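You operate a simulated robot arm through the tools that you are given. There is no shell and no other tool.

You run a simulated robot arm. Do the job below in one go: nothing can be reset, and whatever is moved stays where it is left.

## Task
Wipe and zero the bench scale, weigh the small blue bag: green-edged mat from 240 g up, else red-edged.
Fine: switch the scale on; wipe the toffee smear off with the sponge and put it back; zero with the plate empty; leave the other bag. What is to be rubbed or washed off counts as gone when no trace of it is left.
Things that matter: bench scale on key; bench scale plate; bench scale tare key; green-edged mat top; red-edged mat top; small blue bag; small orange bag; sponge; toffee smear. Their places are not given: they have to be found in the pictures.

Only the result counts: the job must be done as asked and must still hold three seconds after the hand-in. Knocking over, shifting, dropping, spilling or breaking anything else fails it.

## Robot
A 6-joint arm with a two-finger gripper, fixed in place. Base frame: the origin is on the floor under the middle of its stand, x ahead of it, y to its left, z up; the work surface is at about z = 875. Readings come in mm, rad, newtons and seconds.
It reaches about 1637 mm from its shoulder. Its first joint turns from -2.897 to 2.897 rad. Payload 3.43 kg.
Tool frame: the origin (TCP) lies between the finger pads and is the grasp point; the fingertips stand 20 mm ahead of it; z points along the fingers, y is the line along which they close. The gripper opens to 190 mm; its body begins 248 mm behind the TCP.
Orientation is that of the tool frame in the base frame, as a unit quaternion [w, x, y, z]. With the fingers straight down and closing along the base's y, the tool's x points along the base's -x, its y along +y and its z along -z.

## Interface
- The arm moves only by the tool jog_arm. Its argument "plan" is a list of rows, each a list of 7 numbers: the shift along the tool's x, y, z in units of 20 mm (1.0 is 20 mm), then the turn, a rotation vector about the tool's x, y, z in units of 6 degrees (1.0 is 6 degrees), then the gripper command, from -1 (shut) to 1 (fully open), values between in proportion. In form: [[dx, dy, dz, wx, wy, wz, fingers], ...]. A call has 1 to 20 rows; each row shifts and turns the commanded pose from where the row before left it, along the tool's axes as they then stand. A call with a number of a shift or a turn outside -1 to 1 is refused whole. Rows are played at 5 a second. More than 50 mm and 0.15 rad between two rows, or a gripper value outside its range, and nothing of the call is played. A pose out of reach is approached as far as the arm can. The call stops where the force on the tool passes 40 N (or 10 N more than at its start, if that is more) or the arm is blocked; 0.2 s more then pass. The fingers move at their own pace (about 45 mm/s each) and stop on an object; they squeeze with about 24 N. The grip force told is the motor's: it shows also when the fingers shut on nothing. Time passes only in rows, and 0.2 s behind the last, so rows that do not move let the fingers close. It gives the time, the measured TCP pose, the force on the tool (base axes), the opening and the grip force at its end, in the units of the frame above (readings bear some noise), with the torque about the TCP (base axes, N m) and any sound that the robot's microphone picked up.
- Cameras (640 x 400 px; columns grow to the right, rows downward): "scene" is fixed at [50.1, 503, 1457.9]; the picture's right is [-0.42, -0.91, 0.00], its down [-0.45, 0.21, -0.87] and it looks along [0.79, -0.37, -0.50] (base axes); focal length 309 px, centre (320, 200). "wrist" rides on the gripper at [70, -8, -288] in the tool frame; the picture's right is [0.12, 0.99, 0.00], its down [-0.96, 0.11, -0.25] and it looks along [-0.25, 0.03, 0.97] (tool axes); focal length 261 px, centre (320, 200).
- snapshot(camera): a new picture of that camera. The clock stands still meanwhile.
- slide_trunk(by): slides the trunk up (or, below 0, down) by that many mm; the arm rides with it, the base frame stays. It gives what a move gives, with no picture.
- point_at(camera, pixels): there is no depth. For up to 12 entries [column, row, z] of the newest picture of that camera ("zoom" is the newest enlarged one), the place [x, y] in the base frame at which the ray of that pixel passes the height z, good to about 2 mm. The clock stands still meanwhile.
- zoom(camera, box): a new picture of the part [left, top, right, bottom] of that camera's present view, enlarged. The clock stands still meanwhile.
- hand_in(): hands the job in; it is judged then, once.

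Unless the task says otherwise, let go and move clear before handing in.

The tools are called by a JSON object that holds its "fn" and its "kwargs". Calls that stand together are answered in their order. jog_arm: Moves the arm, as the interface text tells. Its arguments: {"type":"object","properties":{"plan":{"type":"array","items":{"type":"array","items":{"type":"number"}}}},"required":["plan"]} The other tools are called the same way: slide_trunk (by) moves the trunk up or down; snapshot (camera) takes a picture; point_at (camera, pixels) gives the place at which the rays of pixels pass given heights; zoom (camera, box) takes an enlarged picture of a part of a camera's view; hand_in () hands the job in.

At the start:

```text
time_s: 0.0
tool_pos: [847.0, 84.2, 1153.0]
tool_rot: [0.0, 0.0, 1.0, 0.001]
wrist_force: [-0.2, 0.3, 0.0]
ft_torque: [-0.03, -0.03, 0.03]
opening: 190.0
grasp_force: 0.1
trunk travel left (down, up): [-175.0, 65.0]
```

scene: 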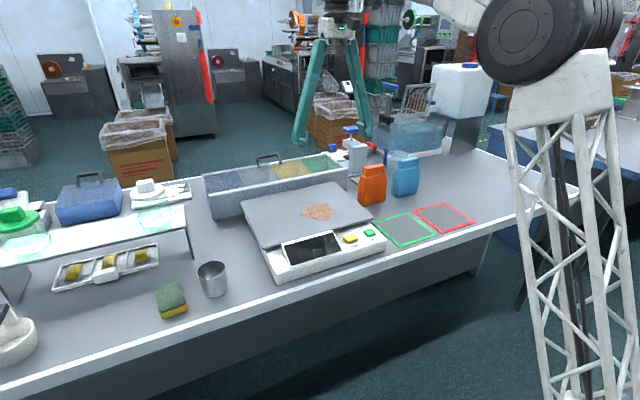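
wrist: 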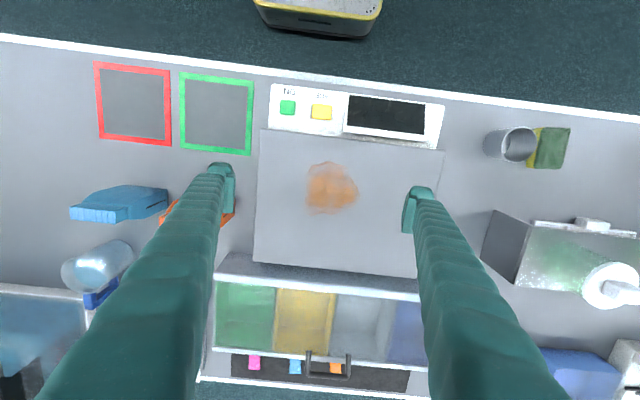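

The pictures show the scale with the smear (scene ~(318,212)), keys near (350,238) and (370,233), bags at (372,185) orange and (405,175) blue, sponge at (172,299). I'll zoom in for detail before moving.

{"fn": "zoom", "kwargs": {"camera": "scene", "box": [230, 140, 490, 300]}}

{"fn": "zoom", "kwargs": {"camera": "wrist", "box": [240, 70, 460, 290]}}

{"fn": "zoom", "kwargs": {"camera": "scene", "box": [130, 240, 250, 340]}}

```text
2.46 times, centred on (360, 220) of scene
```

zoom: 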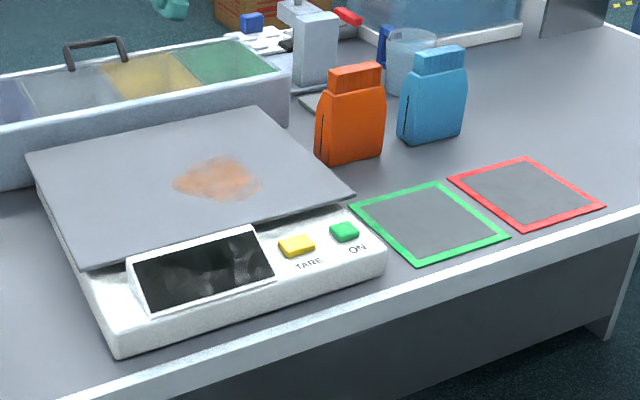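

```text
1.82 times, centred on (350, 180) of wrist
```

zoom: 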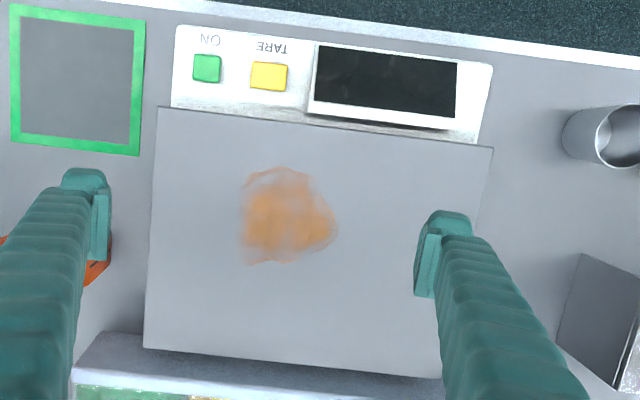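

```text
4.00 times, centred on (190, 290) of scene
```

zoom: 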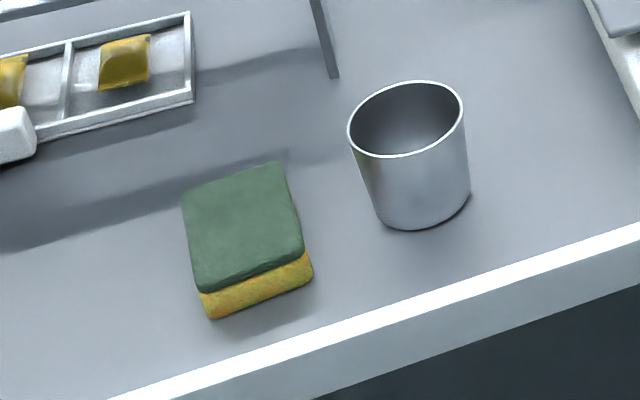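

The sponge (zoom shows green pad on top, yellow below) stands beside the metal cup; the plate is empty apart from the smear. I'll measure positions in both cameras at assumed heights.

{"fn": "point_at", "kwargs": {"camera": "scene", "pixels": [[350, 239, 930], [370, 233, 930], [318, 212, 940], [404, 230, 877], [444, 217, 877], [372, 205, 875], [405, 195, 875], [212, 297, 875], [170, 282, 915], [187, 312, 875], [162, 319, 875], [246, 217, 940]]}}

{"fn": "point_at", "kwargs": {"camera": "wrist", "pixels": [[288, 107, 930], [321, 112, 930], [330, 188, 940], [216, 113, 877], [134, 104, 877], [444, 152, 940], [262, 130, 940], [253, 261, 940], [417, 278, 940], [551, 148, 915], [537, 147, 875], [510, 145, 950]]}}

{"fn": "zoom", "kwargs": {"camera": "wrist", "box": [460, 100, 600, 200]}}

{"fn": "zoom", "kwargs": {"camera": "wrist", "box": [50, 50, 260, 260]}}

```text
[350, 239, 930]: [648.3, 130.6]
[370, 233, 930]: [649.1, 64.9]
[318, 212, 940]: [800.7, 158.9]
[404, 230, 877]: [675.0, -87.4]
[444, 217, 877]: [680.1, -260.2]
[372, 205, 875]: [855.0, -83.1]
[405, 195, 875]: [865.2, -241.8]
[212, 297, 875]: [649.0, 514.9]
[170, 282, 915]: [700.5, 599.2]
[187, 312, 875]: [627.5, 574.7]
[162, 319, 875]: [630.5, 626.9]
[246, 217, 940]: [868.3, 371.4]
```

```text
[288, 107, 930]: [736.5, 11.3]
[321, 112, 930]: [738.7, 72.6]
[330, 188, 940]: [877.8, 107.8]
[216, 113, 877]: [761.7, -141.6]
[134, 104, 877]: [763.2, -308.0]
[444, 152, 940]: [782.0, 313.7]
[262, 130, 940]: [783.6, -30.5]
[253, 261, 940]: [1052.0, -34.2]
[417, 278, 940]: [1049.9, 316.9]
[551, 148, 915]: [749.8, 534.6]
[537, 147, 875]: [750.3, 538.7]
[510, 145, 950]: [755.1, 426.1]
```

```text
4.00 times, centred on (530, 150) of wrist
```

zoom: 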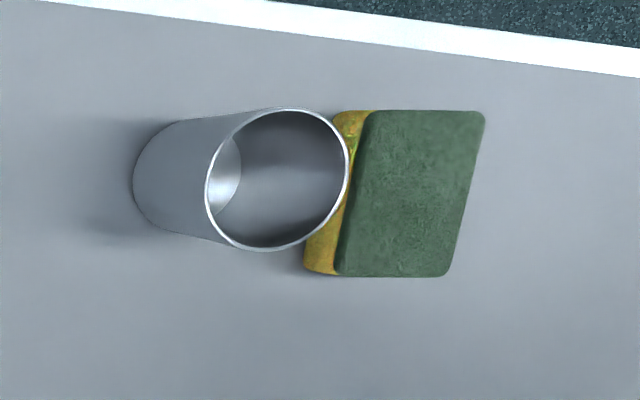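

```text
1.90 times, centred on (155, 155) of wrist
```

zoom: 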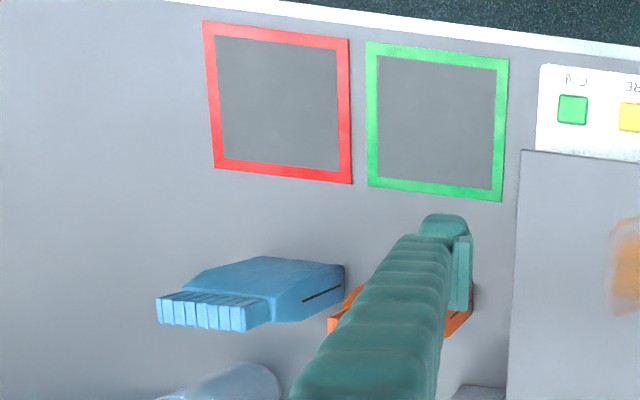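

The two cameras' rays for the mats and keys meet near z≈800 (mats) and z≈851 (keys), lower than the quoted 875, so I want a second wrist view to check heights. I'll shut the fingers and move above the keys at a safe height.

{"fn": "jog_arm", "kwargs": {"plan": [[0.56, -0.42, 0.5, 0, 0, 0, -1], [0.56, -0.42, 0.5, 0, 0, 0, -1], [0.56, -0.42, 0.5, 0, 0, 0, -1], [0.56, -0.42, 0.5, 0, 0, 0, -1], [0.56, -0.42, 0.5, 0, 0, 0, -1], [0.56, -0.41, 0.5, 0, 0, 0, -1], [0.56, -0.41, 0.5, 0, 0, 0, -1], [0.56, -0.41, 0.5, 0, 0, 0, -1], [0.56, -0.41, 0.5, 0, 0, 0, -1], [0.56, -0.41, 0.5, 0, 0, 0, -1], [0, 0, 0, 0, 0, 0, -1], [0, 0, 0, 0, 0, 0, -1]]}}

{"fn": "snapshot", "kwargs": {"camera": "wrist"}}

{"fn": "snapshot", "kwargs": {"camera": "scene"}}

```text
time_s: 2.6
tool_pos: [735.5, 1.2, 1053.2]
tool_rot: [0.0, 0.001, 1.0, -0.001]
wrist_force: [0.6, -0.3, 0.5]
ft_torque: [-0.02, 0.01, -0.02]
opening: 0.1
grasp_force: 24.2
trunk travel left (down, up): [-175.0, 65.0]
```

```text
taken
```

wrist: 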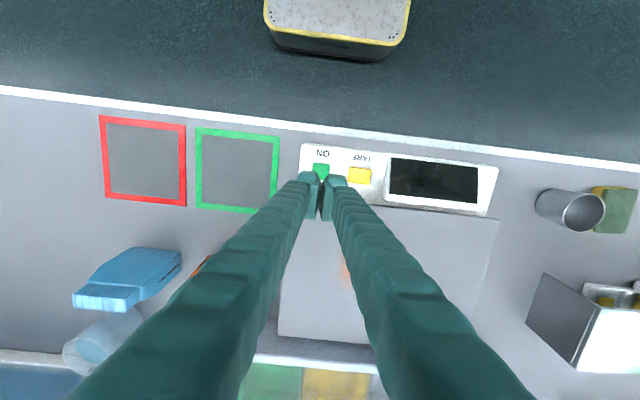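

```text
taken
```

scene: 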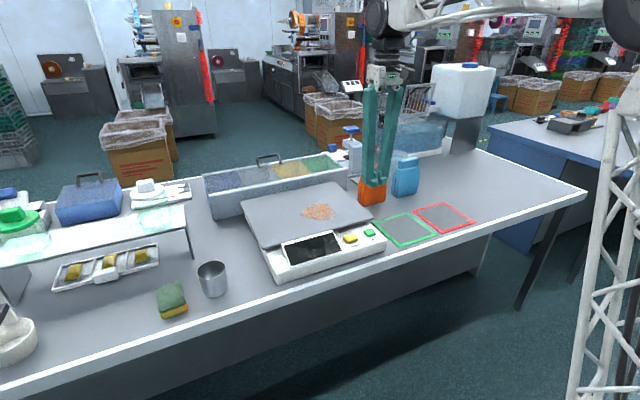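

The second wrist view has the red mat at about (142,160), green mat (237,170), ON key (321,169), tare key (360,176). I'll intersect these rays with the earlier ones at two heights.

{"fn": "point_at", "kwargs": {"camera": "wrist", "pixels": [[142, 160, 875], [142, 160, 800], [237, 170, 875], [237, 170, 800], [321, 169, 850], [360, 176, 850], [321, 169, 925], [360, 176, 925], [612, 211, 800], [612, 211, 840]]}}

{"fn": "zoom", "kwargs": {"camera": "wrist", "box": [270, 120, 400, 220]}}

{"fn": "zoom", "kwargs": {"camera": "scene", "box": [320, 140, 480, 260]}}

```text
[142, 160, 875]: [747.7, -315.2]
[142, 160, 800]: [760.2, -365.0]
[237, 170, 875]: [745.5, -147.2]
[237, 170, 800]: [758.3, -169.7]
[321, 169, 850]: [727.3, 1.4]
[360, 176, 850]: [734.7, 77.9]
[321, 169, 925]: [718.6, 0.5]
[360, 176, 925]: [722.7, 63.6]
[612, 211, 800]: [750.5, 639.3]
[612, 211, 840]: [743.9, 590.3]
```

```text
4.00 times, centred on (335, 170) of wrist
```

zoom: 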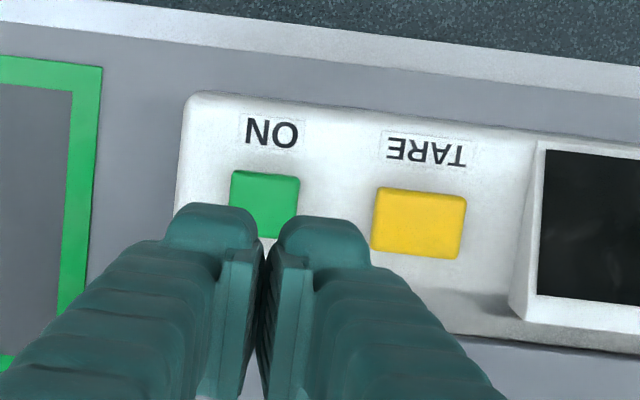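

```text
3.33 times, centred on (400, 200) of scene
```

zoom: 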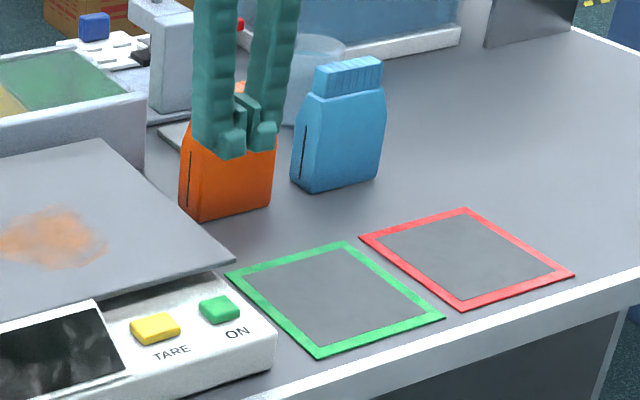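

All three views agree the bench top is near z≈800 (red mat centre ≈(762,-362), green ≈(758,-168)), so I'll use that. Next I'll measure the plate corners, bag bottoms, sponge and cup at matching heights.

{"fn": "point_at", "kwargs": {"camera": "scene", "pixels": [[374, 219, 865], [262.4, 247.6, 865], [241.3, 201.7, 865], [336.4, 182.2, 865], [318, 212, 865], [396.7, 197.9, 800], [417.4, 194, 800], [391.3, 194.9, 800], [398.5, 161.6, 950], [418.9, 158.6, 950], [362, 206, 800], [381, 202, 800]]}}

{"fn": "point_at", "kwargs": {"camera": "scene", "pixels": [[182.5, 319.2, 800], [207.6, 309, 800], [179.8, 313, 820], [206, 302.5, 820], [175.5, 289.5, 840], [200, 281, 840], [182.5, 313, 840], [216, 296, 800], [350.5, 238.5, 850], [369.5, 232.5, 850]]}}

{"fn": "point_at", "kwargs": {"camera": "wrist", "pixels": [[500, 220, 865], [278, 337, 865], [132, 250, 800], [180, 252, 800], [76, 300, 950], [128, 300, 950], [594, 186, 840], [637, 190, 840], [592, 232, 840], [627, 233, 840]]}}

{"fn": "zoom", "kwargs": {"camera": "wrist", "box": [510, 160, 640, 260]}}

{"fn": "zoom", "kwargs": {"camera": "wrist", "box": [50, 220, 250, 370]}}

```text
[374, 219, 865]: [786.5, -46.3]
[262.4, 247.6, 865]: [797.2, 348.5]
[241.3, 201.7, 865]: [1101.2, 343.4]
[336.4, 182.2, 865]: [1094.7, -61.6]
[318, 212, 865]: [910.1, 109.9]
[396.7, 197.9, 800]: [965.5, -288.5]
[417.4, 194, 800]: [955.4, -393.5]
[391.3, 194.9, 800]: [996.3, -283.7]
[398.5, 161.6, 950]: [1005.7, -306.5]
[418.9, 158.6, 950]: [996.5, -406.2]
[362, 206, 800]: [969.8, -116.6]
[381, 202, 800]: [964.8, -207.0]
```

```text
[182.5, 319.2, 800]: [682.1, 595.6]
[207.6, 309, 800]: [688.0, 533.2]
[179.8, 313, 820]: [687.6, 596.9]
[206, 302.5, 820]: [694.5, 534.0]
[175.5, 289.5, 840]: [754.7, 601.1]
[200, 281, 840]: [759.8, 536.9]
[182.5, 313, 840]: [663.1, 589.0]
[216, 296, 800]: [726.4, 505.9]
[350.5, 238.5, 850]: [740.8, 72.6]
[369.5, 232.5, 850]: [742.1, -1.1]
```

```text
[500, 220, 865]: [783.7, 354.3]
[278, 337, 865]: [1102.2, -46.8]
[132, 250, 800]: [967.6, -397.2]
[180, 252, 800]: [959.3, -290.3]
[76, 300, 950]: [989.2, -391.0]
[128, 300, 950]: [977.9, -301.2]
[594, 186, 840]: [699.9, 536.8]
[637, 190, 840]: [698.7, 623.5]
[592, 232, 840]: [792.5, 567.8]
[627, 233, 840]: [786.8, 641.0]
```

```text
4.00 times, centred on (575, 210) of wrist
```

zoom: 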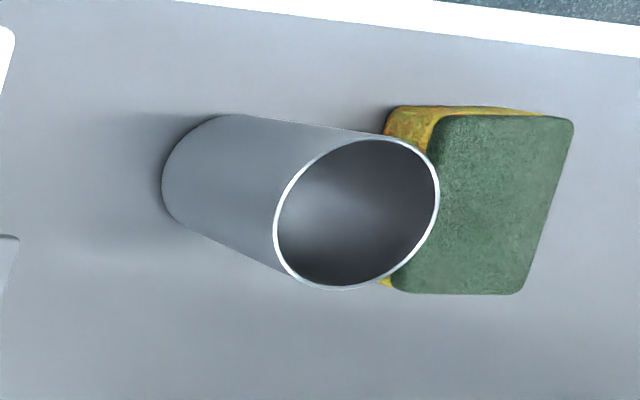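

```text
2.67 times, centred on (150, 295) of wrist
```

zoom: 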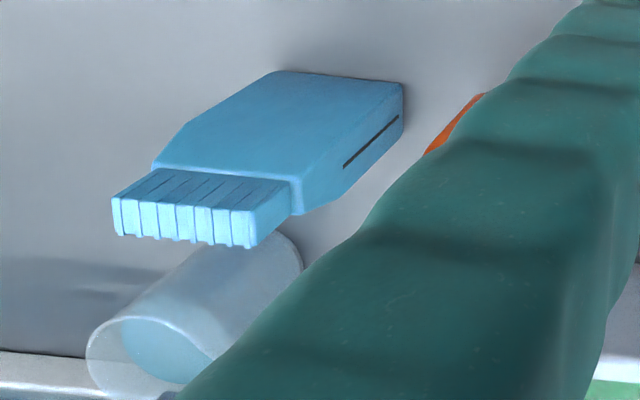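

ON key sits near (735,0) with its top about z≈852, and the tip is now at (735.5,1.2). I'll descend to fingertip z≈873, just above it, and look again.

{"fn": "jog_arm", "kwargs": {"plan": [[0, 0, 1, 0, 0, 0, -1], [0, 0, 1, 0, 0, 0, -1], [0, 0, 1, 0, 0, 0, -1], [0, 0, 1, 0, 0, 0, -1], [0, 0, 1, 0, 0, 0, -1], [0, 0, 1, 0, 0, 0, -1], [0, 0, 1, 0, 0, 0, -1], [0, 0, 0.7, 0, 0, 0, -1], [0, 0, 0, 0, 0, 0, -1]]}}

{"fn": "zoom", "kwargs": {"camera": "wrist", "box": [240, 100, 400, 220]}}

{"fn": "zoom", "kwargs": {"camera": "scene", "box": [300, 180, 420, 280]}}

```text
time_s: 4.6
tool_pos: [736.3, 0.5, 898.9]
tool_rot: [0.0, 0.0, 1.0, 0.0]
wrist_force: [-0.1, 0.0, 0.3]
ft_torque: [0.02, 0.01, -0.01]
opening: 0.0
grasp_force: 23.6
trunk travel left (down, up): [-175.0, 65.0]
```

```text
3.33 times, centred on (320, 160) of wrist
```

zoom: 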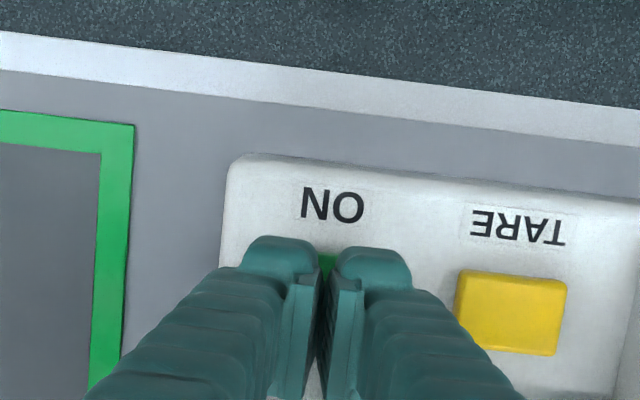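

```text
4.00 times, centred on (360, 230) of scene
```

zoom: 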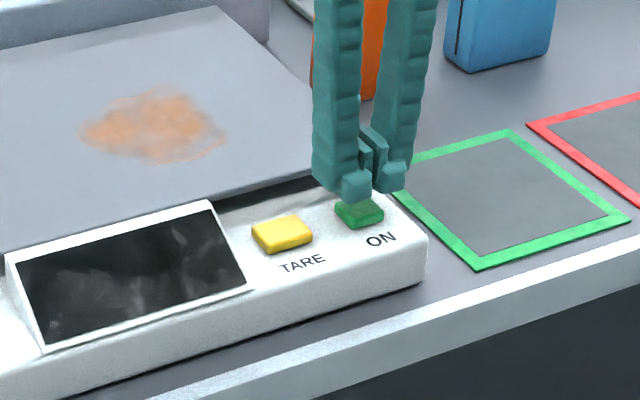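

The fingers are centred over the green ON key (scene zoom (358,212)), with tips about 879. I'll descend gently onto the key in 2 mm steps and watch force and sound.

{"fn": "jog_arm", "kwargs": {"plan": [[0, 0, 0.9, 0, 0, 0, -1], [0, 0, 0.1, 0, 0, 0, -1], [0, 0, 0.1, 0, 0, 0, -1], [0, 0, 0.1, 0, 0, 0, -1], [0, 0, 0.1, 0, 0, 0, -1], [0, 0, 0.1, 0, 0, 0, -1]]}}

```text
time_s: 6.0
tool_pos: [735.6, 0.5, 873.0]
tool_rot: [0.001, 0.0, 1.0, 0.0]
wrist_force: [0.6, -3.8, 18.7]
ft_torque: [-0.06, 0.03, 0.04]
opening: 6.0
grasp_force: 34.3
trunk travel left (down, up): [-175.0, 65.0]
heard: click
```

A click was heard at tip z≈853 with 18.7 N, so the key was pressed. I'll lift off and check the display.

{"fn": "jog_arm", "kwargs": {"plan": [[0, 0, -0.5, 0, 0, 0, -1], [0, 0, -1, 0, 0, 0, -1], [0, 0, -1, 0, 0, 0, -1], [0, 0, -1, 0, 0, 0, -1], [0, 0, -1, 0, 0, 0, -1]]}}

{"fn": "zoom", "kwargs": {"camera": "scene", "box": [250, 190, 410, 290]}}

{"fn": "snapshot", "kwargs": {"camera": "wrist"}}

```text
time_s: 7.2
tool_pos: [735.0, 1.2, 961.6]
tool_rot: [0.0, 0.0, 1.0, -0.001]
wrist_force: [-0.2, 0.0, -0.3]
ft_torque: [0.0, 0.04, 0.01]
opening: 0.2
grasp_force: 34.1
trunk travel left (down, up): [-175.0, 65.0]
```

```text
4.00 times, centred on (330, 240) of scene
```

zoom: 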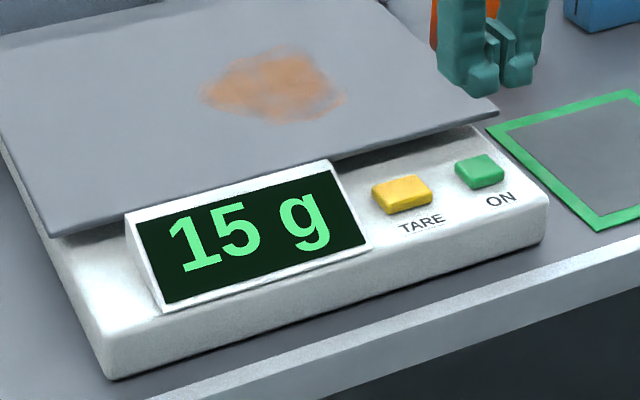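

```text
taken
```

wrist: 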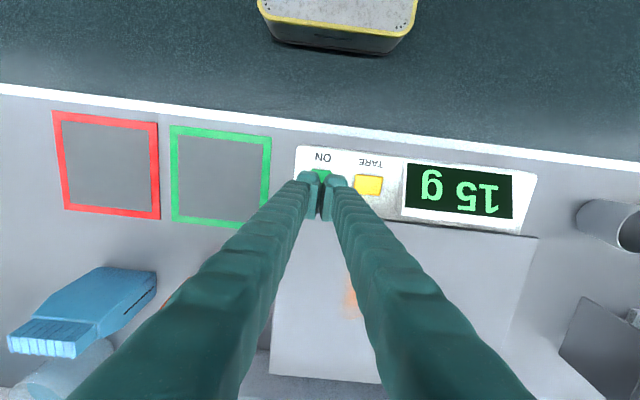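

The display now lights "15 g", so the scale is on. Next is the sponge: I'll measure its corners in the scene view.

{"fn": "point_at", "kwargs": {"camera": "scene", "pixels": [[163, 319.5, 800], [188, 308, 800], [160.75, 312.5, 830], [185.75, 302.5, 830], [155.5, 288.75, 830], [178.75, 280.75, 830], [160.75, 312.5, 840], [185.75, 302.5, 840], [155.5, 288.75, 840], [178.75, 280.75, 840], [215.75, 297, 800], [215.75, 291, 800]]}}

{"fn": "jog_arm", "kwargs": {"plan": [[0, 0.9, -1, 0, 0, 0, 0.3], [0, 1, -1, 0, 0, 0, 0.3], [0, 1, -1, 0, 0, 0, 0.3], [0, 1, -1, 0, 0, 0, 0.3], [0, 1, -1, 0, 0, 0, 0.3], [0, 1, -1, 0, 0, 0, 0.3], [0, 1, -0.5, 0, 0, 0, 0.3], [0, 1, 0, 0, 0, 0, 0.3], [0, 1, 0, 0, 0, 0, 0.3], [0, 1, 0, 0, 0, 0, 0.3], [0, 1, 0, 0, 0, 0, 0.3], [0, 1, 0, 0, 0, 0, 0.3], [0, 1, 0, 0, 0, 0, 0.3], [0, 1, 0, 0, 0, 0, 0.3], [0, 1, 0, 0, 0, 0, 0.3], [0, 1, 0, 0, 0, 0, 0.3], [0, 1, 0, 0, 0, 0, 0.3], [0, 1, 0, 0, 0, 0, 0.3], [0, 1, 0, 0, 0, 0, 0.3], [0, 1, 0, 0, 0, 0, 0.3]]}}

```text
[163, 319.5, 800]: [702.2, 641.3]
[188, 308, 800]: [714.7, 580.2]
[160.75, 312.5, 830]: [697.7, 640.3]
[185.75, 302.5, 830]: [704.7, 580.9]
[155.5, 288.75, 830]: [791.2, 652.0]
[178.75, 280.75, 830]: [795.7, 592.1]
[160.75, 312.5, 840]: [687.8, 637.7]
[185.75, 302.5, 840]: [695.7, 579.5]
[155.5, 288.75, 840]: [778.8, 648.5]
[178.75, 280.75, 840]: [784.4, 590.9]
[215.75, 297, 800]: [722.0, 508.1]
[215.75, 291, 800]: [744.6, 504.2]
```

```text
time_s: 11.4
tool_pos: [734.8, 400.6, 1091.5]
tool_rot: [0.0, 0.002, 1.0, 0.001]
wrist_force: [-0.1, 0.4, 0.1]
ft_torque: [0.08, -0.02, 0.0]
opening: 123.6
grasp_force: 0.1
trunk travel left (down, up): [-175.0, 65.0]
```

The sponge spans roughly x 700–790, y 580–650, with the cup around (740,505). I'll move over the sponge and look straight down at it.

{"fn": "jog_arm", "kwargs": {"plan": [[0, 1, 0, 0, 0, 0, 0.3], [0, 1, 0, 0, 0, 0, 0.3], [0, 1, 0, 0, 0, 0, 0.3], [0, 1, 0, 0, 0, 0, 0.3], [0, 1, 0, 0, 0, 0, 0.3], [0, 1, 0, 0, 0, 0, 0.3], [0, 1, 0, 0, 0, 0, 0.3], [0, 1, 0, 0, 0, 0, 0.3], [-0.25, 1, 0, 0, 0, 0, 0.3], [-0.25, 1, 0, 0, 0, 0, 0.3], [0, 0.7, 0, 0, 0, 0, 0.3], [0, 0, 0, 0, 0, 0, 0.3]]}}

{"fn": "snapshot", "kwargs": {"camera": "wrist"}}

{"fn": "snapshot", "kwargs": {"camera": "scene"}}

```text
time_s: 14.0
tool_pos: [745.5, 613.7, 1090.2]
tool_rot: [0.0, 0.001, 1.0, 0.0]
wrist_force: [0.1, 0.1, -0.1]
ft_torque: [-0.05, 0.02, -0.02]
opening: 123.6
grasp_force: 0.1
trunk travel left (down, up): [-175.0, 65.0]
```

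```text
taken
```

wrist: 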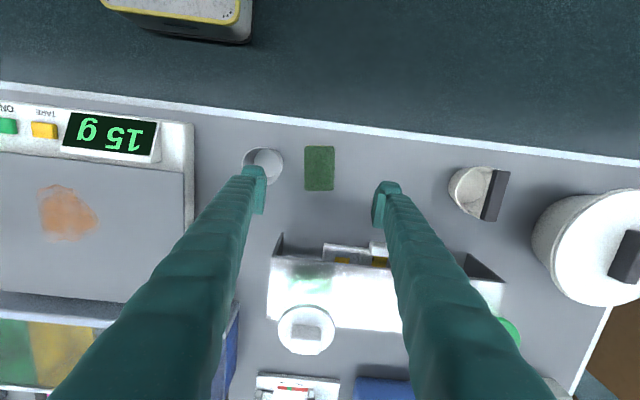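

```text
taken
```

scene: 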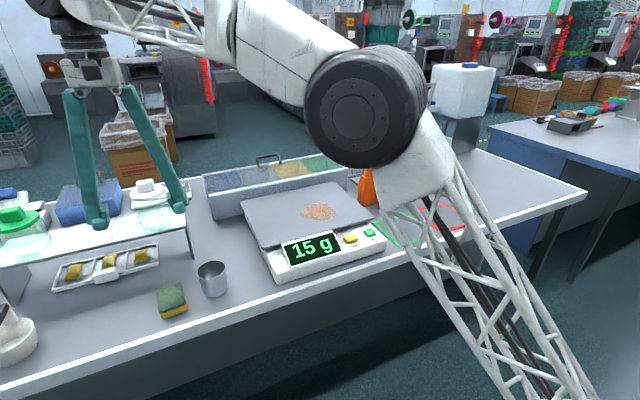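

The sponge is at wrist px (305–335,146–191), the cup at (262,163), the shelf edge near row 245. I'll zoom and measure for the grasp.

{"fn": "zoom", "kwargs": {"camera": "wrist", "box": [230, 120, 390, 220]}}

{"fn": "point_at", "kwargs": {"camera": "wrist", "pixels": [[305, 147, 830], [335, 146, 830], [305, 190, 830], [334, 191, 830], [305, 147, 840], [334, 191, 840], [262, 148, 870], [284, 163, 870], [262, 163, 870], [275, 255, 900], [275, 233, 900], [365, 240, 900]]}}

```text
4.00 times, centred on (310, 170) of wrist
```

zoom: 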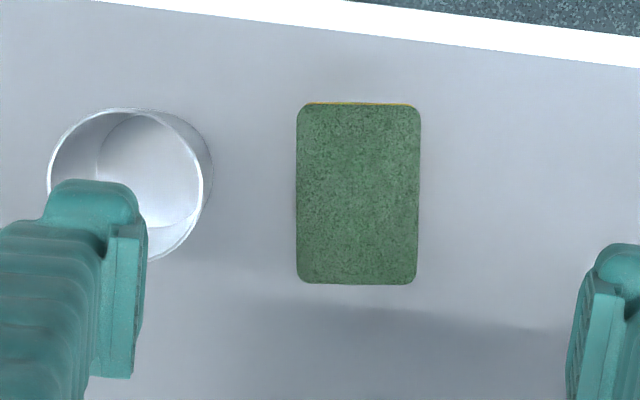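

```text
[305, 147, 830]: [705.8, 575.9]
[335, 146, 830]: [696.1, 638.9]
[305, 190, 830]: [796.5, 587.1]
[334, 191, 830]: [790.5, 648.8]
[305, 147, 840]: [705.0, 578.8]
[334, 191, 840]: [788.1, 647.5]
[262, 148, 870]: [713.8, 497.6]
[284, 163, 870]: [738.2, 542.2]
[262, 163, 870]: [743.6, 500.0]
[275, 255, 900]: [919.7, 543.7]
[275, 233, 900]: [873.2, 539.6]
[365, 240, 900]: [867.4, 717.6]
```

The sponge centre is about (747,613), top z≈830, yaw ≈7°, roughly 93×62 mm; the cup's rim is only ~40 mm from its long side. I'll turn the tool 83° to grip along the sponge's long axis, clear of the cup.

{"fn": "jog_arm", "kwargs": {"plan": [[0, 0, 0, 0, 0, 1, 0.3], [0, 0, 0, 0, 0, 1, 0.3], [0, 0, 0, 0, 0, 1, 0.3], [0, 0, 0, 0, 0, 1, 0.3], [0, 0, 0, 0, 0, 1, 0.3], [0, 0, 0, 0, 0, 1, 0.3], [0, 0, 0, 0, 0, 1, 0.3], [0, 0, 0, 0, 0, 1, 0.3], [0, 0, 0, 0, 0, 1, 0.3], [0, 0, 0, 0, 0, 1, 0.3], [0, 0, 0, 0, 0, 1, 0.3], [0, 0, 0, 0, 0, 1, 0.3], [0, 0, 0, 0, 0, 1, 0.3], [0, 0, 0, 0, 0, 0.83, 0.3], [0, 0, 0, 0, 0, 0, 0.3]]}}

{"fn": "snapshot", "kwargs": {"camera": "wrist"}}

{"fn": "snapshot", "kwargs": {"camera": "scene"}}

```text
time_s: 17.2
tool_pos: [744.7, 613.8, 1091.9]
tool_rot: [0.0, 0.663, 0.749, 0.0]
wrist_force: [0.8, 0.2, 0.5]
ft_torque: [0.01, 0.02, 0.01]
opening: 123.5
grasp_force: 0.1
trunk travel left (down, up): [-175.0, 65.0]
```

```text
taken
```

wrist: 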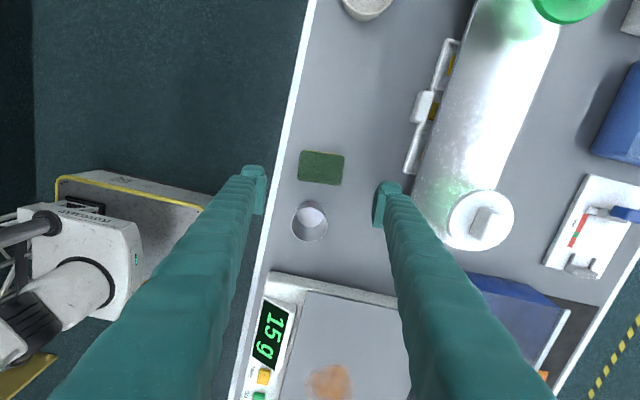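

```text
taken
```

scene: 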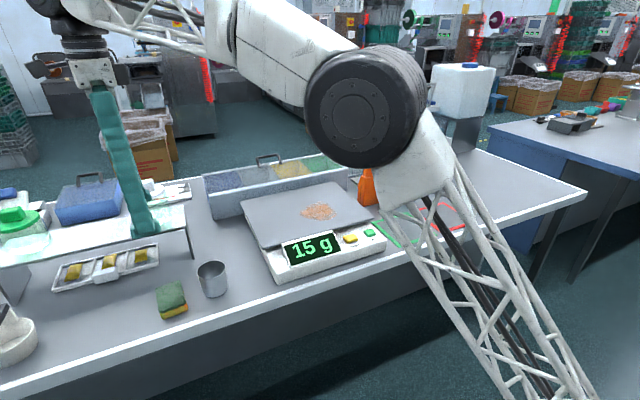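

Fingers now straddle the sponge (wrist px (300–344,150–185)) along its long axis; I'll check that the tray corner at (405,172) and bench edge leave room for the fingers.

{"fn": "point_at", "kwargs": {"camera": "wrist", "pixels": [[405, 172, 815], [412, 110, 820], [302, 150, 830], [344, 156, 830], [298, 180, 830], [341, 186, 830], [414, 190, 900], [309, 222, 870], [276, 200, 800]]}}

{"fn": "zoom", "kwargs": {"camera": "wrist", "box": [240, 120, 440, 250]}}

```text
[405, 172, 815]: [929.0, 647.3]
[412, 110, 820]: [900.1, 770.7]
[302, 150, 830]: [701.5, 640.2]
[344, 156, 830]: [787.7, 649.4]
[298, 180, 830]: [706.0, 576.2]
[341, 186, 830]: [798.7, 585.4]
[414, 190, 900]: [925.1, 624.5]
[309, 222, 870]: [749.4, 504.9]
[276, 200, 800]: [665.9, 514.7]
```

```text
3.08 times, centred on (340, 185) of wrist
```

zoom: 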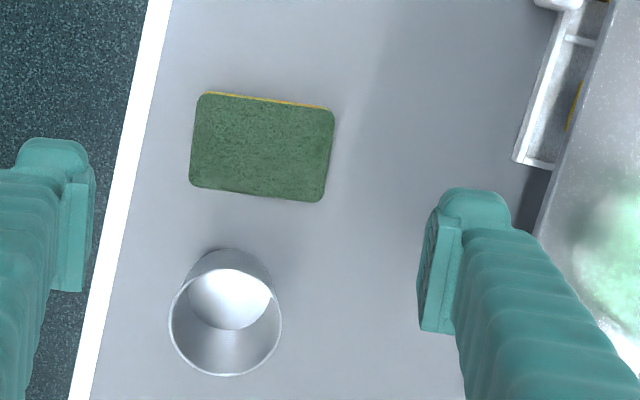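

Clearances are good (tray beyond x≈900), and the sponge centre reads (748.5,613). I'll centre and descend to TCP z≈862.

{"fn": "jog_arm", "kwargs": {"plan": [[-0.07, 0.17, 1, 0, 0, 0, 0.3], [0, 0, 1, 0, 0, 0, 0.3], [0, 0, 1, 0, 0, 0, 0.3], [0, 0, 1, 0, 0, 0, 0.3], [0, 0, 1, 0, 0, 0, 0.3], [0, 0, 1, 0, 0, 0, 0.3], [0, 0, 1, 0, 0, 0, 0.3], [0, 0, 1, 0, 0, 0, 0.3], [0, 0, 1, 0, 0, 0, 0.3], [0, 0, 1, 0, 0, 0, 0.3], [0, 0, 1, 0, 0, 0, 0.3], [0, 0, 0.5, 0, 0, 0, 0.3], [0, 0, 0, 0, 0, 0, 0.3]]}}

{"fn": "zoom", "kwargs": {"camera": "wrist", "box": [200, 80, 440, 280]}}

{"fn": "zoom", "kwargs": {"camera": "scene", "box": [100, 200, 260, 340]}}

```text
time_s: 20.0
tool_pos: [748.1, 612.0, 861.3]
tool_rot: [0.0, 0.662, 0.749, -0.001]
wrist_force: [-0.3, -0.8, -0.5]
ft_torque: [0.0, 0.0, -0.01]
opening: 123.6
grasp_force: 0.0
trunk travel left (down, up): [-175.0, 65.0]
```

```text
2.00 times, centred on (320, 180) of wrist
```

zoom: 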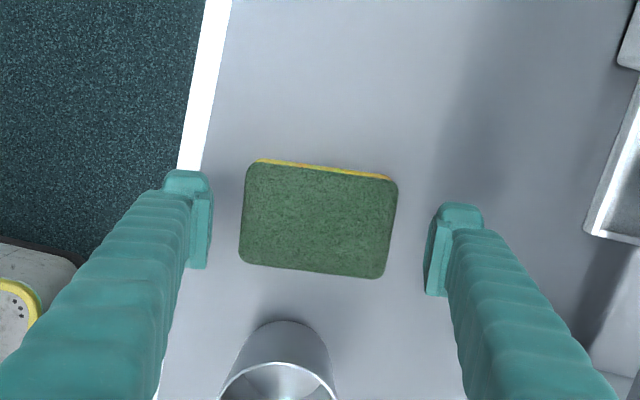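

```text
2.86 times, centred on (180, 270) of scene
```

zoom: 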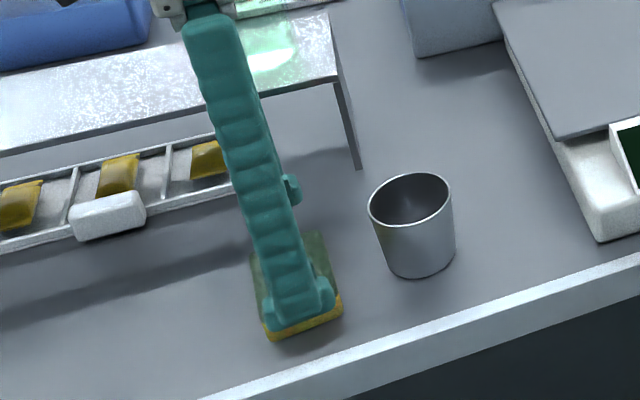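

The sponge sits centred and parallel between the pads. I'll go down to TCP z≈835 (tips ~815) and close.

{"fn": "jog_arm", "kwargs": {"plan": [[0, 0, 0.7, 0, 0, 0, 0.3], [0, 0, 0.6, 0, 0, 0, 0.3], [0, 0, 0, 0, 0, 0, 0.1], [0, 0, 0, 0, 0, 0, -1], [0, 0, 0, 0, 0, 0, -1], [0, 0, 0, 0, 0, 0, -1], [0, 0, 0, 0, 0, 0, -1], [0, 0, 0, 0, 0, 0, -1]]}}

{"fn": "zoom", "kwargs": {"camera": "wrist", "box": [200, 80, 440, 280]}}

{"fn": "zoom", "kwargs": {"camera": "scene", "box": [100, 200, 260, 340]}}

```text
time_s: 21.8
tool_pos: [748.6, 612.6, 834.7]
tool_rot: [0.0, 0.663, 0.749, 0.0]
wrist_force: [-0.6, -0.3, -0.4]
ft_torque: [-0.01, -0.02, -0.02]
opening: 92.0
grasp_force: 24.2
trunk travel left (down, up): [-175.0, 65.0]
```

```text
2.00 times, centred on (320, 180) of wrist
```

zoom: 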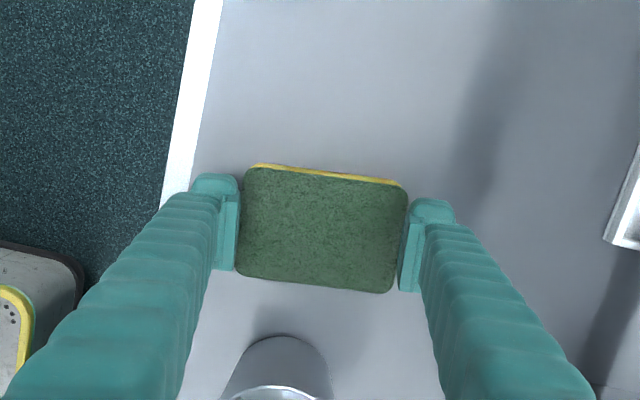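

```text
2.86 times, centred on (180, 270) of scene
```

zoom: 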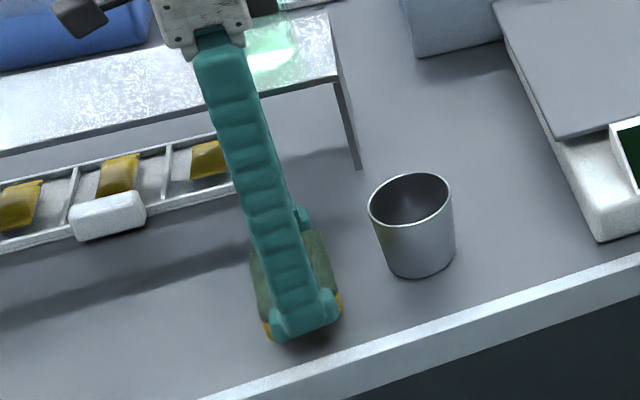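

The sponge is gripped (opening 92.0, TCP (748.6,612.6,834.7) – I'll return to this pose). From the first wrist view the smear spans about x 834–961, y 60–180; I'll lift straight up now.

{"fn": "jog_arm", "kwargs": {"plan": [[0, 0, -0.3, 0, 0, 0, -1], [0, 0, -0.7, 0, 0, 0, -1], [0, 0, -1, 0, 0, 0, -1], [0, 0, -1, 0, 0, 0, -1], [0, 0, -1, 0, 0, 0, -1], [0, 0, -1, 0, 0, 0, -1], [0, 0, -1, 0, 0, 0, -1], [0, 0, -1, 0, 0, 0, -1], [0, 0, -1, 0, 0, 0, -1], [0, 0, 0, 0, 0, 0, -1]]}}

{"fn": "snapshot", "kwargs": {"camera": "scene"}}

{"fn": "snapshot", "kwargs": {"camera": "wrist"}}

```text
time_s: 24.0
tool_pos: [746.8, 613.1, 996.4]
tool_rot: [0.0, 0.663, 0.749, -0.001]
wrist_force: [-1.1, -0.3, 0.6]
ft_torque: [0.0, -0.01, 0.02]
opening: 92.0
grasp_force: 23.9
trunk travel left (down, up): [-175.0, 65.0]
```

```text
taken
```

scene: 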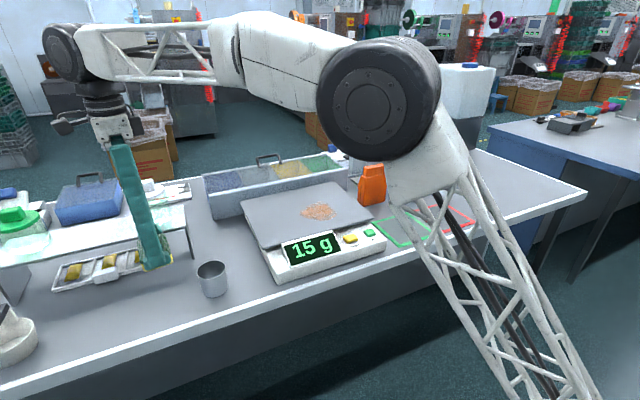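

```text
taken
```

wrist: 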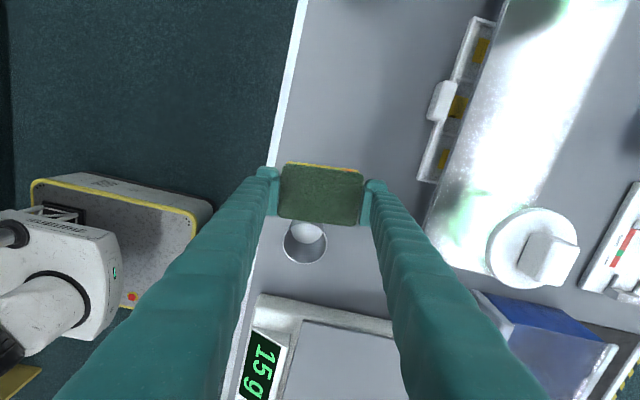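

The sponge is held clear at z≈996. I'll carry it over the plate to about (868,200).

{"fn": "jog_arm", "kwargs": {"plan": [[-0.97, 0.16, 0, 0, 0, 0, -1], [-0.97, 0.16, 0, 0, 0, 0, -1], [-0.97, 0.16, 0, 0, 0, 0, -1], [-0.97, 0.16, 0, 0, 0, 0, -1], [-0.97, 0.16, 0, 0, 0, 0, -1], [-0.97, 0.16, 0, 0, 0, 0, -1], [-0.97, 0.16, 0, 0, 0, 0, -1], [-0.97, 0.16, 0, 0, 0, 0, -1], [-0.97, 0.16, 0, 0, 0, 0, -1], [-0.97, 0.16, 0, 0, 0, 0, -1], [-0.97, 0.16, 0, 0, 0, 0, -1], [-0.97, 0.16, 0, 0, 0, 0, -1], [-0.97, 0.16, 0, 0, 0, 0, -1], [-0.97, 0.16, 0, 0, 0, 0, -1], [-0.97, 0.16, 0, 0, 0, 0, -1], [-0.97, 0.16, 0, 0, 0, 0, -1], [-0.97, 0.16, 0, 0, 0, 0, -1], [-0.97, 0.16, 0, 0, 0, 0, -1], [-0.97, 0.16, 0, 0, 0, 0, -1], [-0.97, 0.16, 0, 0, 0, 0, -1]]}}

{"fn": "snapshot", "kwargs": {"camera": "wrist"}}

{"fn": "snapshot", "kwargs": {"camera": "scene"}}

```text
time_s: 28.2
tool_pos: [858.8, 236.6, 994.1]
tool_rot: [0.0, 0.662, 0.749, 0.001]
wrist_force: [0.4, -0.1, -1.0]
ft_torque: [-0.07, -0.01, -0.03]
opening: 92.0
grasp_force: 24.2
trunk travel left (down, up): [-175.0, 65.0]
```

```text
taken
```

wrist: 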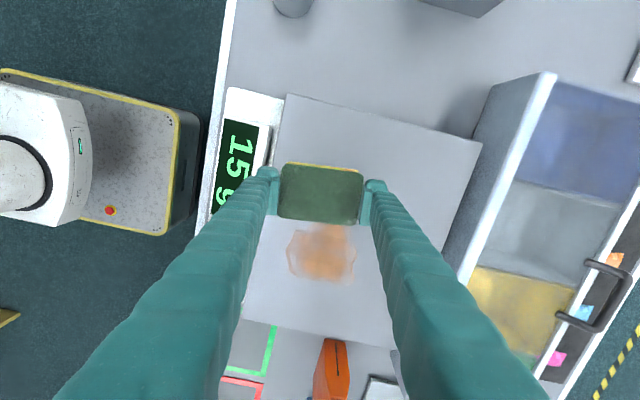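

```text
taken
```

scene: 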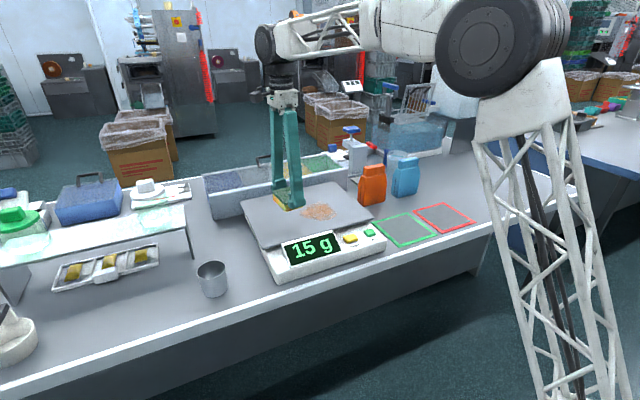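

The smear shows below the sponge at wrist px (287–355,224–282). I'll get its outline at plate height.

{"fn": "point_at", "kwargs": {"camera": "wrist", "pixels": [[287, 245, 868], [355, 262, 868], [318, 284, 868], [300, 228, 868], [352, 232, 868], [290, 95, 868], [481, 145, 868], [240, 315, 868], [392, 350, 868]]}}

{"fn": "zoom", "kwargs": {"camera": "wrist", "box": [250, 150, 400, 300]}}

{"fn": "zoom", "kwargs": {"camera": "scene", "box": [240, 170, 400, 280]}}

```text
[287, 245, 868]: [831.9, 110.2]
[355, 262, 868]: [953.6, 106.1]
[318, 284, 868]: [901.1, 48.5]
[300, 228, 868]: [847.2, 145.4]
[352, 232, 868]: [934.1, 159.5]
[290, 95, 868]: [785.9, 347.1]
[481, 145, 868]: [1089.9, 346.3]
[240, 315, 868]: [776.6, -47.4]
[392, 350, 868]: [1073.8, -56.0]
```

```text
2.67 times, centred on (325, 225) of wrist
```

zoom: 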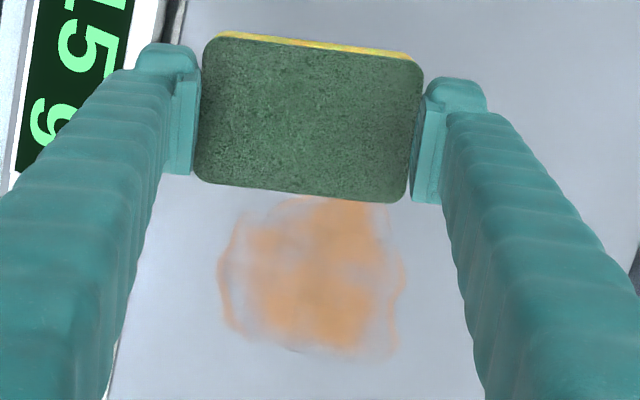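

```text
3.64 times, centred on (320, 225) of scene
```

zoom: 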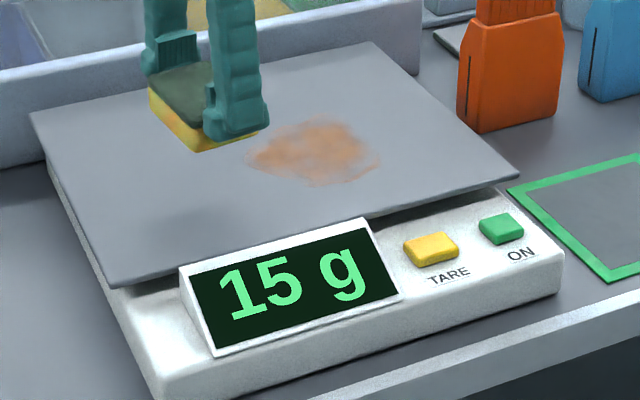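

Smear spans x≈830–955, y≈48–180. I'll shift to about (866,214) and lower toward the plate, slowing near the expected contact at TCP z≈903.

{"fn": "jog_arm", "kwargs": {"plan": [[-0.57, 0.13, 0.9, 0, 0, 0, -1], [-0.57, 0.13, 0.9, 0, 0, 0, -1], [0, 0, 1, 0, 0, 0, -1], [0, 0, 0.9, 0, 0, 0, -1], [0, 0, 0.2, 0, 0, 0, -1], [0, 0, 0.1, 0, 0, 0, -1], [0, 0, 0.1, 0, 0, 0, -1], [0, 0, 0.1, 0, 0, 0, -1], [0, 0, 0, 0, 0, 0, -1]]}}

{"fn": "zoom", "kwargs": {"camera": "scene", "box": [240, 170, 400, 280]}}

```text
time_s: 30.2
tool_pos: [866.5, 213.6, 910.5]
tool_rot: [0.001, 0.663, 0.749, 0.0]
wrist_force: [0.1, 0.4, 0.0]
ft_torque: [0.0, 0.01, 0.0]
opening: 91.9
grasp_force: 24.1
trunk travel left (down, up): [-175.0, 65.0]
```

```text
3.64 times, centred on (320, 225) of scene
```

zoom: 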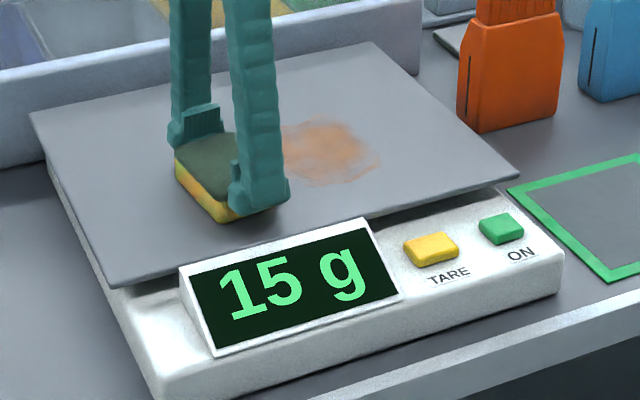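

No contact yet at z≈910 (display still 15 g). I'll creep down in small steps.

{"fn": "jog_arm", "kwargs": {"plan": [[0, 0, 0.1, 0, 0, 0, -1], [0, 0, 0.1, 0, 0, 0, -1], [0, 0, 0.1, 0, 0, 0, -1], [0, 0, 0, 0, 0, 0, -1]]}}

{"fn": "zoom", "kwargs": {"camera": "scene", "box": [240, 170, 400, 280]}}

```text
time_s: 31.2
tool_pos: [867.1, 212.2, 908.3]
tool_rot: [0.001, 0.663, 0.749, 0.0]
wrist_force: [3.0, 1.4, 26.6]
ft_torque: [0.06, -0.09, -0.04]
opening: 92.4
grasp_force: 23.8
trunk travel left (down, up): [-175.0, 65.0]
```

```text
3.64 times, centred on (320, 225) of scene
```

zoom: 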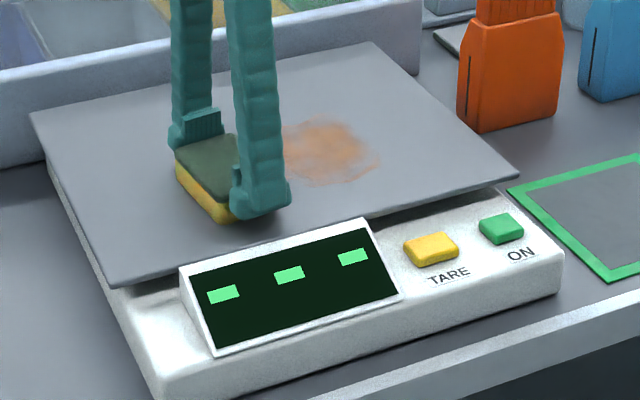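

Contact reached at z≈908 with 26.6 N, a bit high (display shows "- - -"). I'll back off about 3 mm for a light pressure.

{"fn": "jog_arm", "kwargs": {"plan": [[0, 0, -0.14, 0, 0, 0, -1], [0, 0, 0, 0, 0, 0, -1]]}}

```text
time_s: 31.8
tool_pos: [866.0, 212.4, 907.9]
tool_rot: [-0.002, 0.662, 0.749, 0.0]
wrist_force: [-0.9, 0.7, 0.7]
ft_torque: [0.04, -0.02, 0.04]
opening: 91.8
grasp_force: 24.2
trunk travel left (down, up): [-175.0, 65.0]
```

Force is now near zero, so stiffness is ~9 N/mm. I'll press ~1 mm and sweep toward -y over the front half of the smear.

{"fn": "jog_arm", "kwargs": {"plan": [[0, 0, 0.05, 0, 0, 0, -1], [-0.497, -0.06, 0, 0, 0, 0, -1], [-0.497, -0.06, 0, 0, 0, 0, -1], [-0.497, -0.06, 0, 0, 0, 0, -1], [-0.497, -0.06, 0, 0, 0, 0, -1], [-0.497, -0.06, 0, 0, 0, 0, -1], [-0.497, -0.06, 0, 0, 0, 0, -1], [-0.497, -0.06, 0, 0, 0, 0, -1], [-0.497, -0.06, 0, 0, 0, 0, -1], [-0.497, -0.06, 0, 0, 0, 0, -1]]}}

{"fn": "zoom", "kwargs": {"camera": "scene", "box": [240, 170, 400, 280]}}

{"fn": "zoom", "kwargs": {"camera": "wrist", "box": [220, 100, 420, 300]}}

```text
time_s: 34.0
tool_pos: [867.3, 124.1, 907.1]
tool_rot: [0.0, 0.663, 0.749, 0.0]
wrist_force: [-0.4, -0.6, -0.2]
ft_torque: [-0.05, 0.03, -0.01]
opening: 92.2
grasp_force: 24.0
trunk travel left (down, up): [-175.0, 65.0]
```

```text
3.64 times, centred on (320, 225) of scene
```

zoom: 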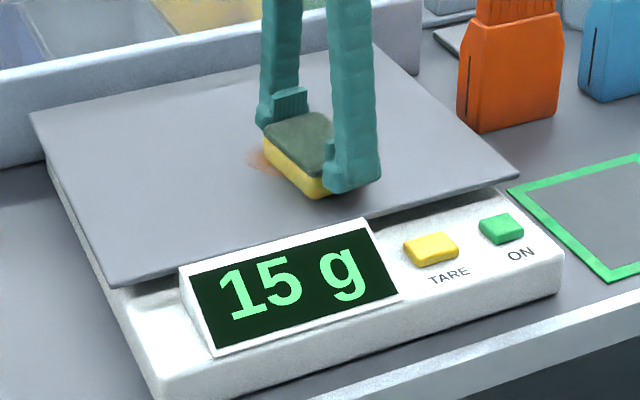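

```text
2.00 times, centred on (320, 200) of wrist
```

zoom: 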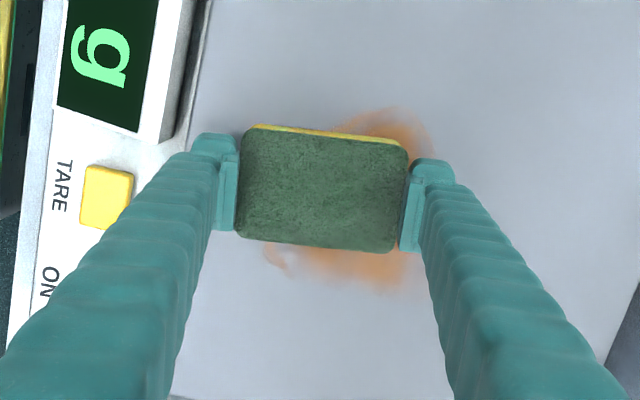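

Force reads ~0 and the display is back to 15 g, so the sponge is barely off the plate here. I'll press down a little more and check the force.

{"fn": "jog_arm", "kwargs": {"plan": [[0, 0, 0.06, 0, 0, 0, -1], [0, 0, 0, 0, 0, 0, -1]]}}

```text
time_s: 34.6
tool_pos: [867.5, 123.0, 907.2]
tool_rot: [0.001, 0.663, 0.749, 0.001]
wrist_force: [0.7, -1.0, 8.5]
ft_torque: [-0.03, 0.06, 0.0]
opening: 92.1
grasp_force: 23.7
trunk travel left (down, up): [-175.0, 65.0]
```

Now 8.5 N, a good wiping pressure. I'll sweep on toward y≈30 and watch the force.

{"fn": "jog_arm", "kwargs": {"plan": [[-0.497, -0.06, 0, 0, 0, 0, -1], [-0.497, -0.06, 0, 0, 0, 0, -1], [-0.497, -0.06, 0, 0, 0, 0, -1], [-0.497, -0.06, 0, 0, 0, 0, -1], [-0.497, -0.06, 0, 0, 0, 0, -1], [-0.497, -0.06, 0, 0, 0, 0, -1], [-0.497, -0.06, 0, 0, 0, 0, -1], [-0.497, -0.06, 0, 0, 0, 0, -1], [-0.497, -0.06, 0, 0, 0, 0, -1]]}}

{"fn": "zoom", "kwargs": {"camera": "wrist", "box": [220, 50, 420, 250]}}

{"fn": "zoom", "kwargs": {"camera": "scene", "box": [240, 170, 400, 280]}}

```text
time_s: 36.6
tool_pos: [868.2, 33.8, 907.0]
tool_rot: [0.001, 0.663, 0.749, -0.001]
wrist_force: [-1.0, 10.5, 15.9]
ft_torque: [0.02, -0.04, 0.03]
opening: 92.0
grasp_force: 23.8
trunk travel left (down, up): [-175.0, 65.0]
```

```text
2.00 times, centred on (320, 150) of wrist
```

zoom: 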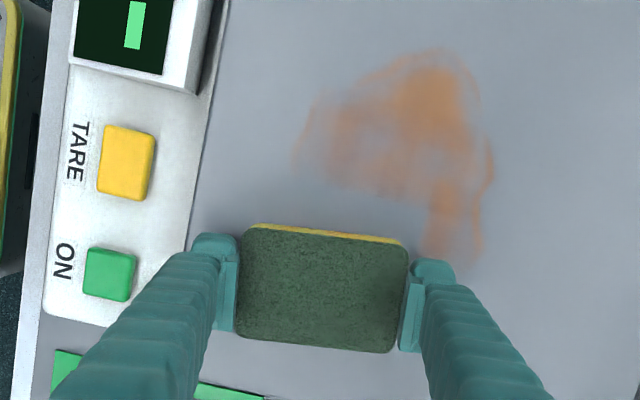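

```text
3.64 times, centred on (320, 225) of scene
```

zoom: 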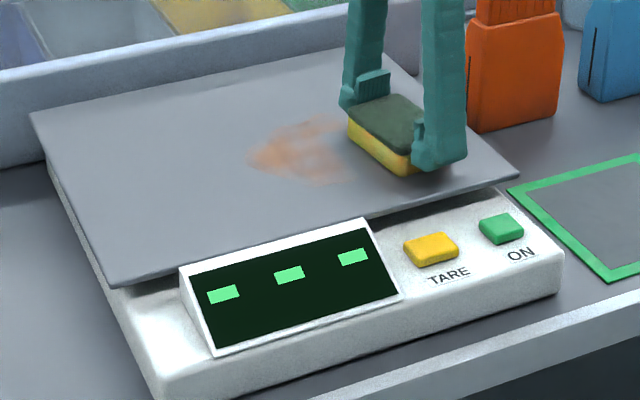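

Wiping works: the part at lower left of the smear is gone where contact was firm. I'll sweep back toward +y with a slight downward bias to keep the contact.

{"fn": "jog_arm", "kwargs": {"plan": [[0.497, 0.06, 0, 0, 0, 0, -1], [0.497, 0.06, 0, 0, 0, 0, -1], [0.497, 0.06, 0.002, 0, 0, 0, -1], [0.497, 0.06, 0.002, 0, 0, 0, -1], [0.497, 0.06, 0.002, 0, 0, 0, -1], [0.497, 0.06, 0.002, 0, 0, 0, -1], [0.497, 0.06, 0.002, 0, 0, 0, -1], [0.497, 0.06, 0.002, 0, 0, 0, -1], [0.497, 0.06, 0.002, 0, 0, 0, -1], [0.497, 0.06, 0.002, 0, 0, 0, -1]]}}

```text
time_s: 38.8
tool_pos: [867.9, 135.5, 907.2]
tool_rot: [0.0, 0.662, 0.749, 0.0]
wrist_force: [0.0, -0.3, 0.0]
ft_torque: [0.06, 0.03, 0.0]
opening: 92.2
grasp_force: 23.5
trunk travel left (down, up): [-175.0, 65.0]
```

Force fell to 0 at y≈135, so the sponge isn't touching here. I'll press until there is firm force again.

{"fn": "jog_arm", "kwargs": {"plan": [[0, 0, 0.05, 0, 0, 0, -1], [0, 0, 0, 0, 0, 0, -1]]}}

```text
time_s: 39.4
tool_pos: [867.5, 135.1, 905.5]
tool_rot: [-0.001, 0.662, 0.749, 0.0]
wrist_force: [0.4, 3.8, 7.2]
ft_torque: [0.14, 0.06, -0.01]
opening: 92.4
grasp_force: 23.9
trunk travel left (down, up): [-175.0, 65.0]
```

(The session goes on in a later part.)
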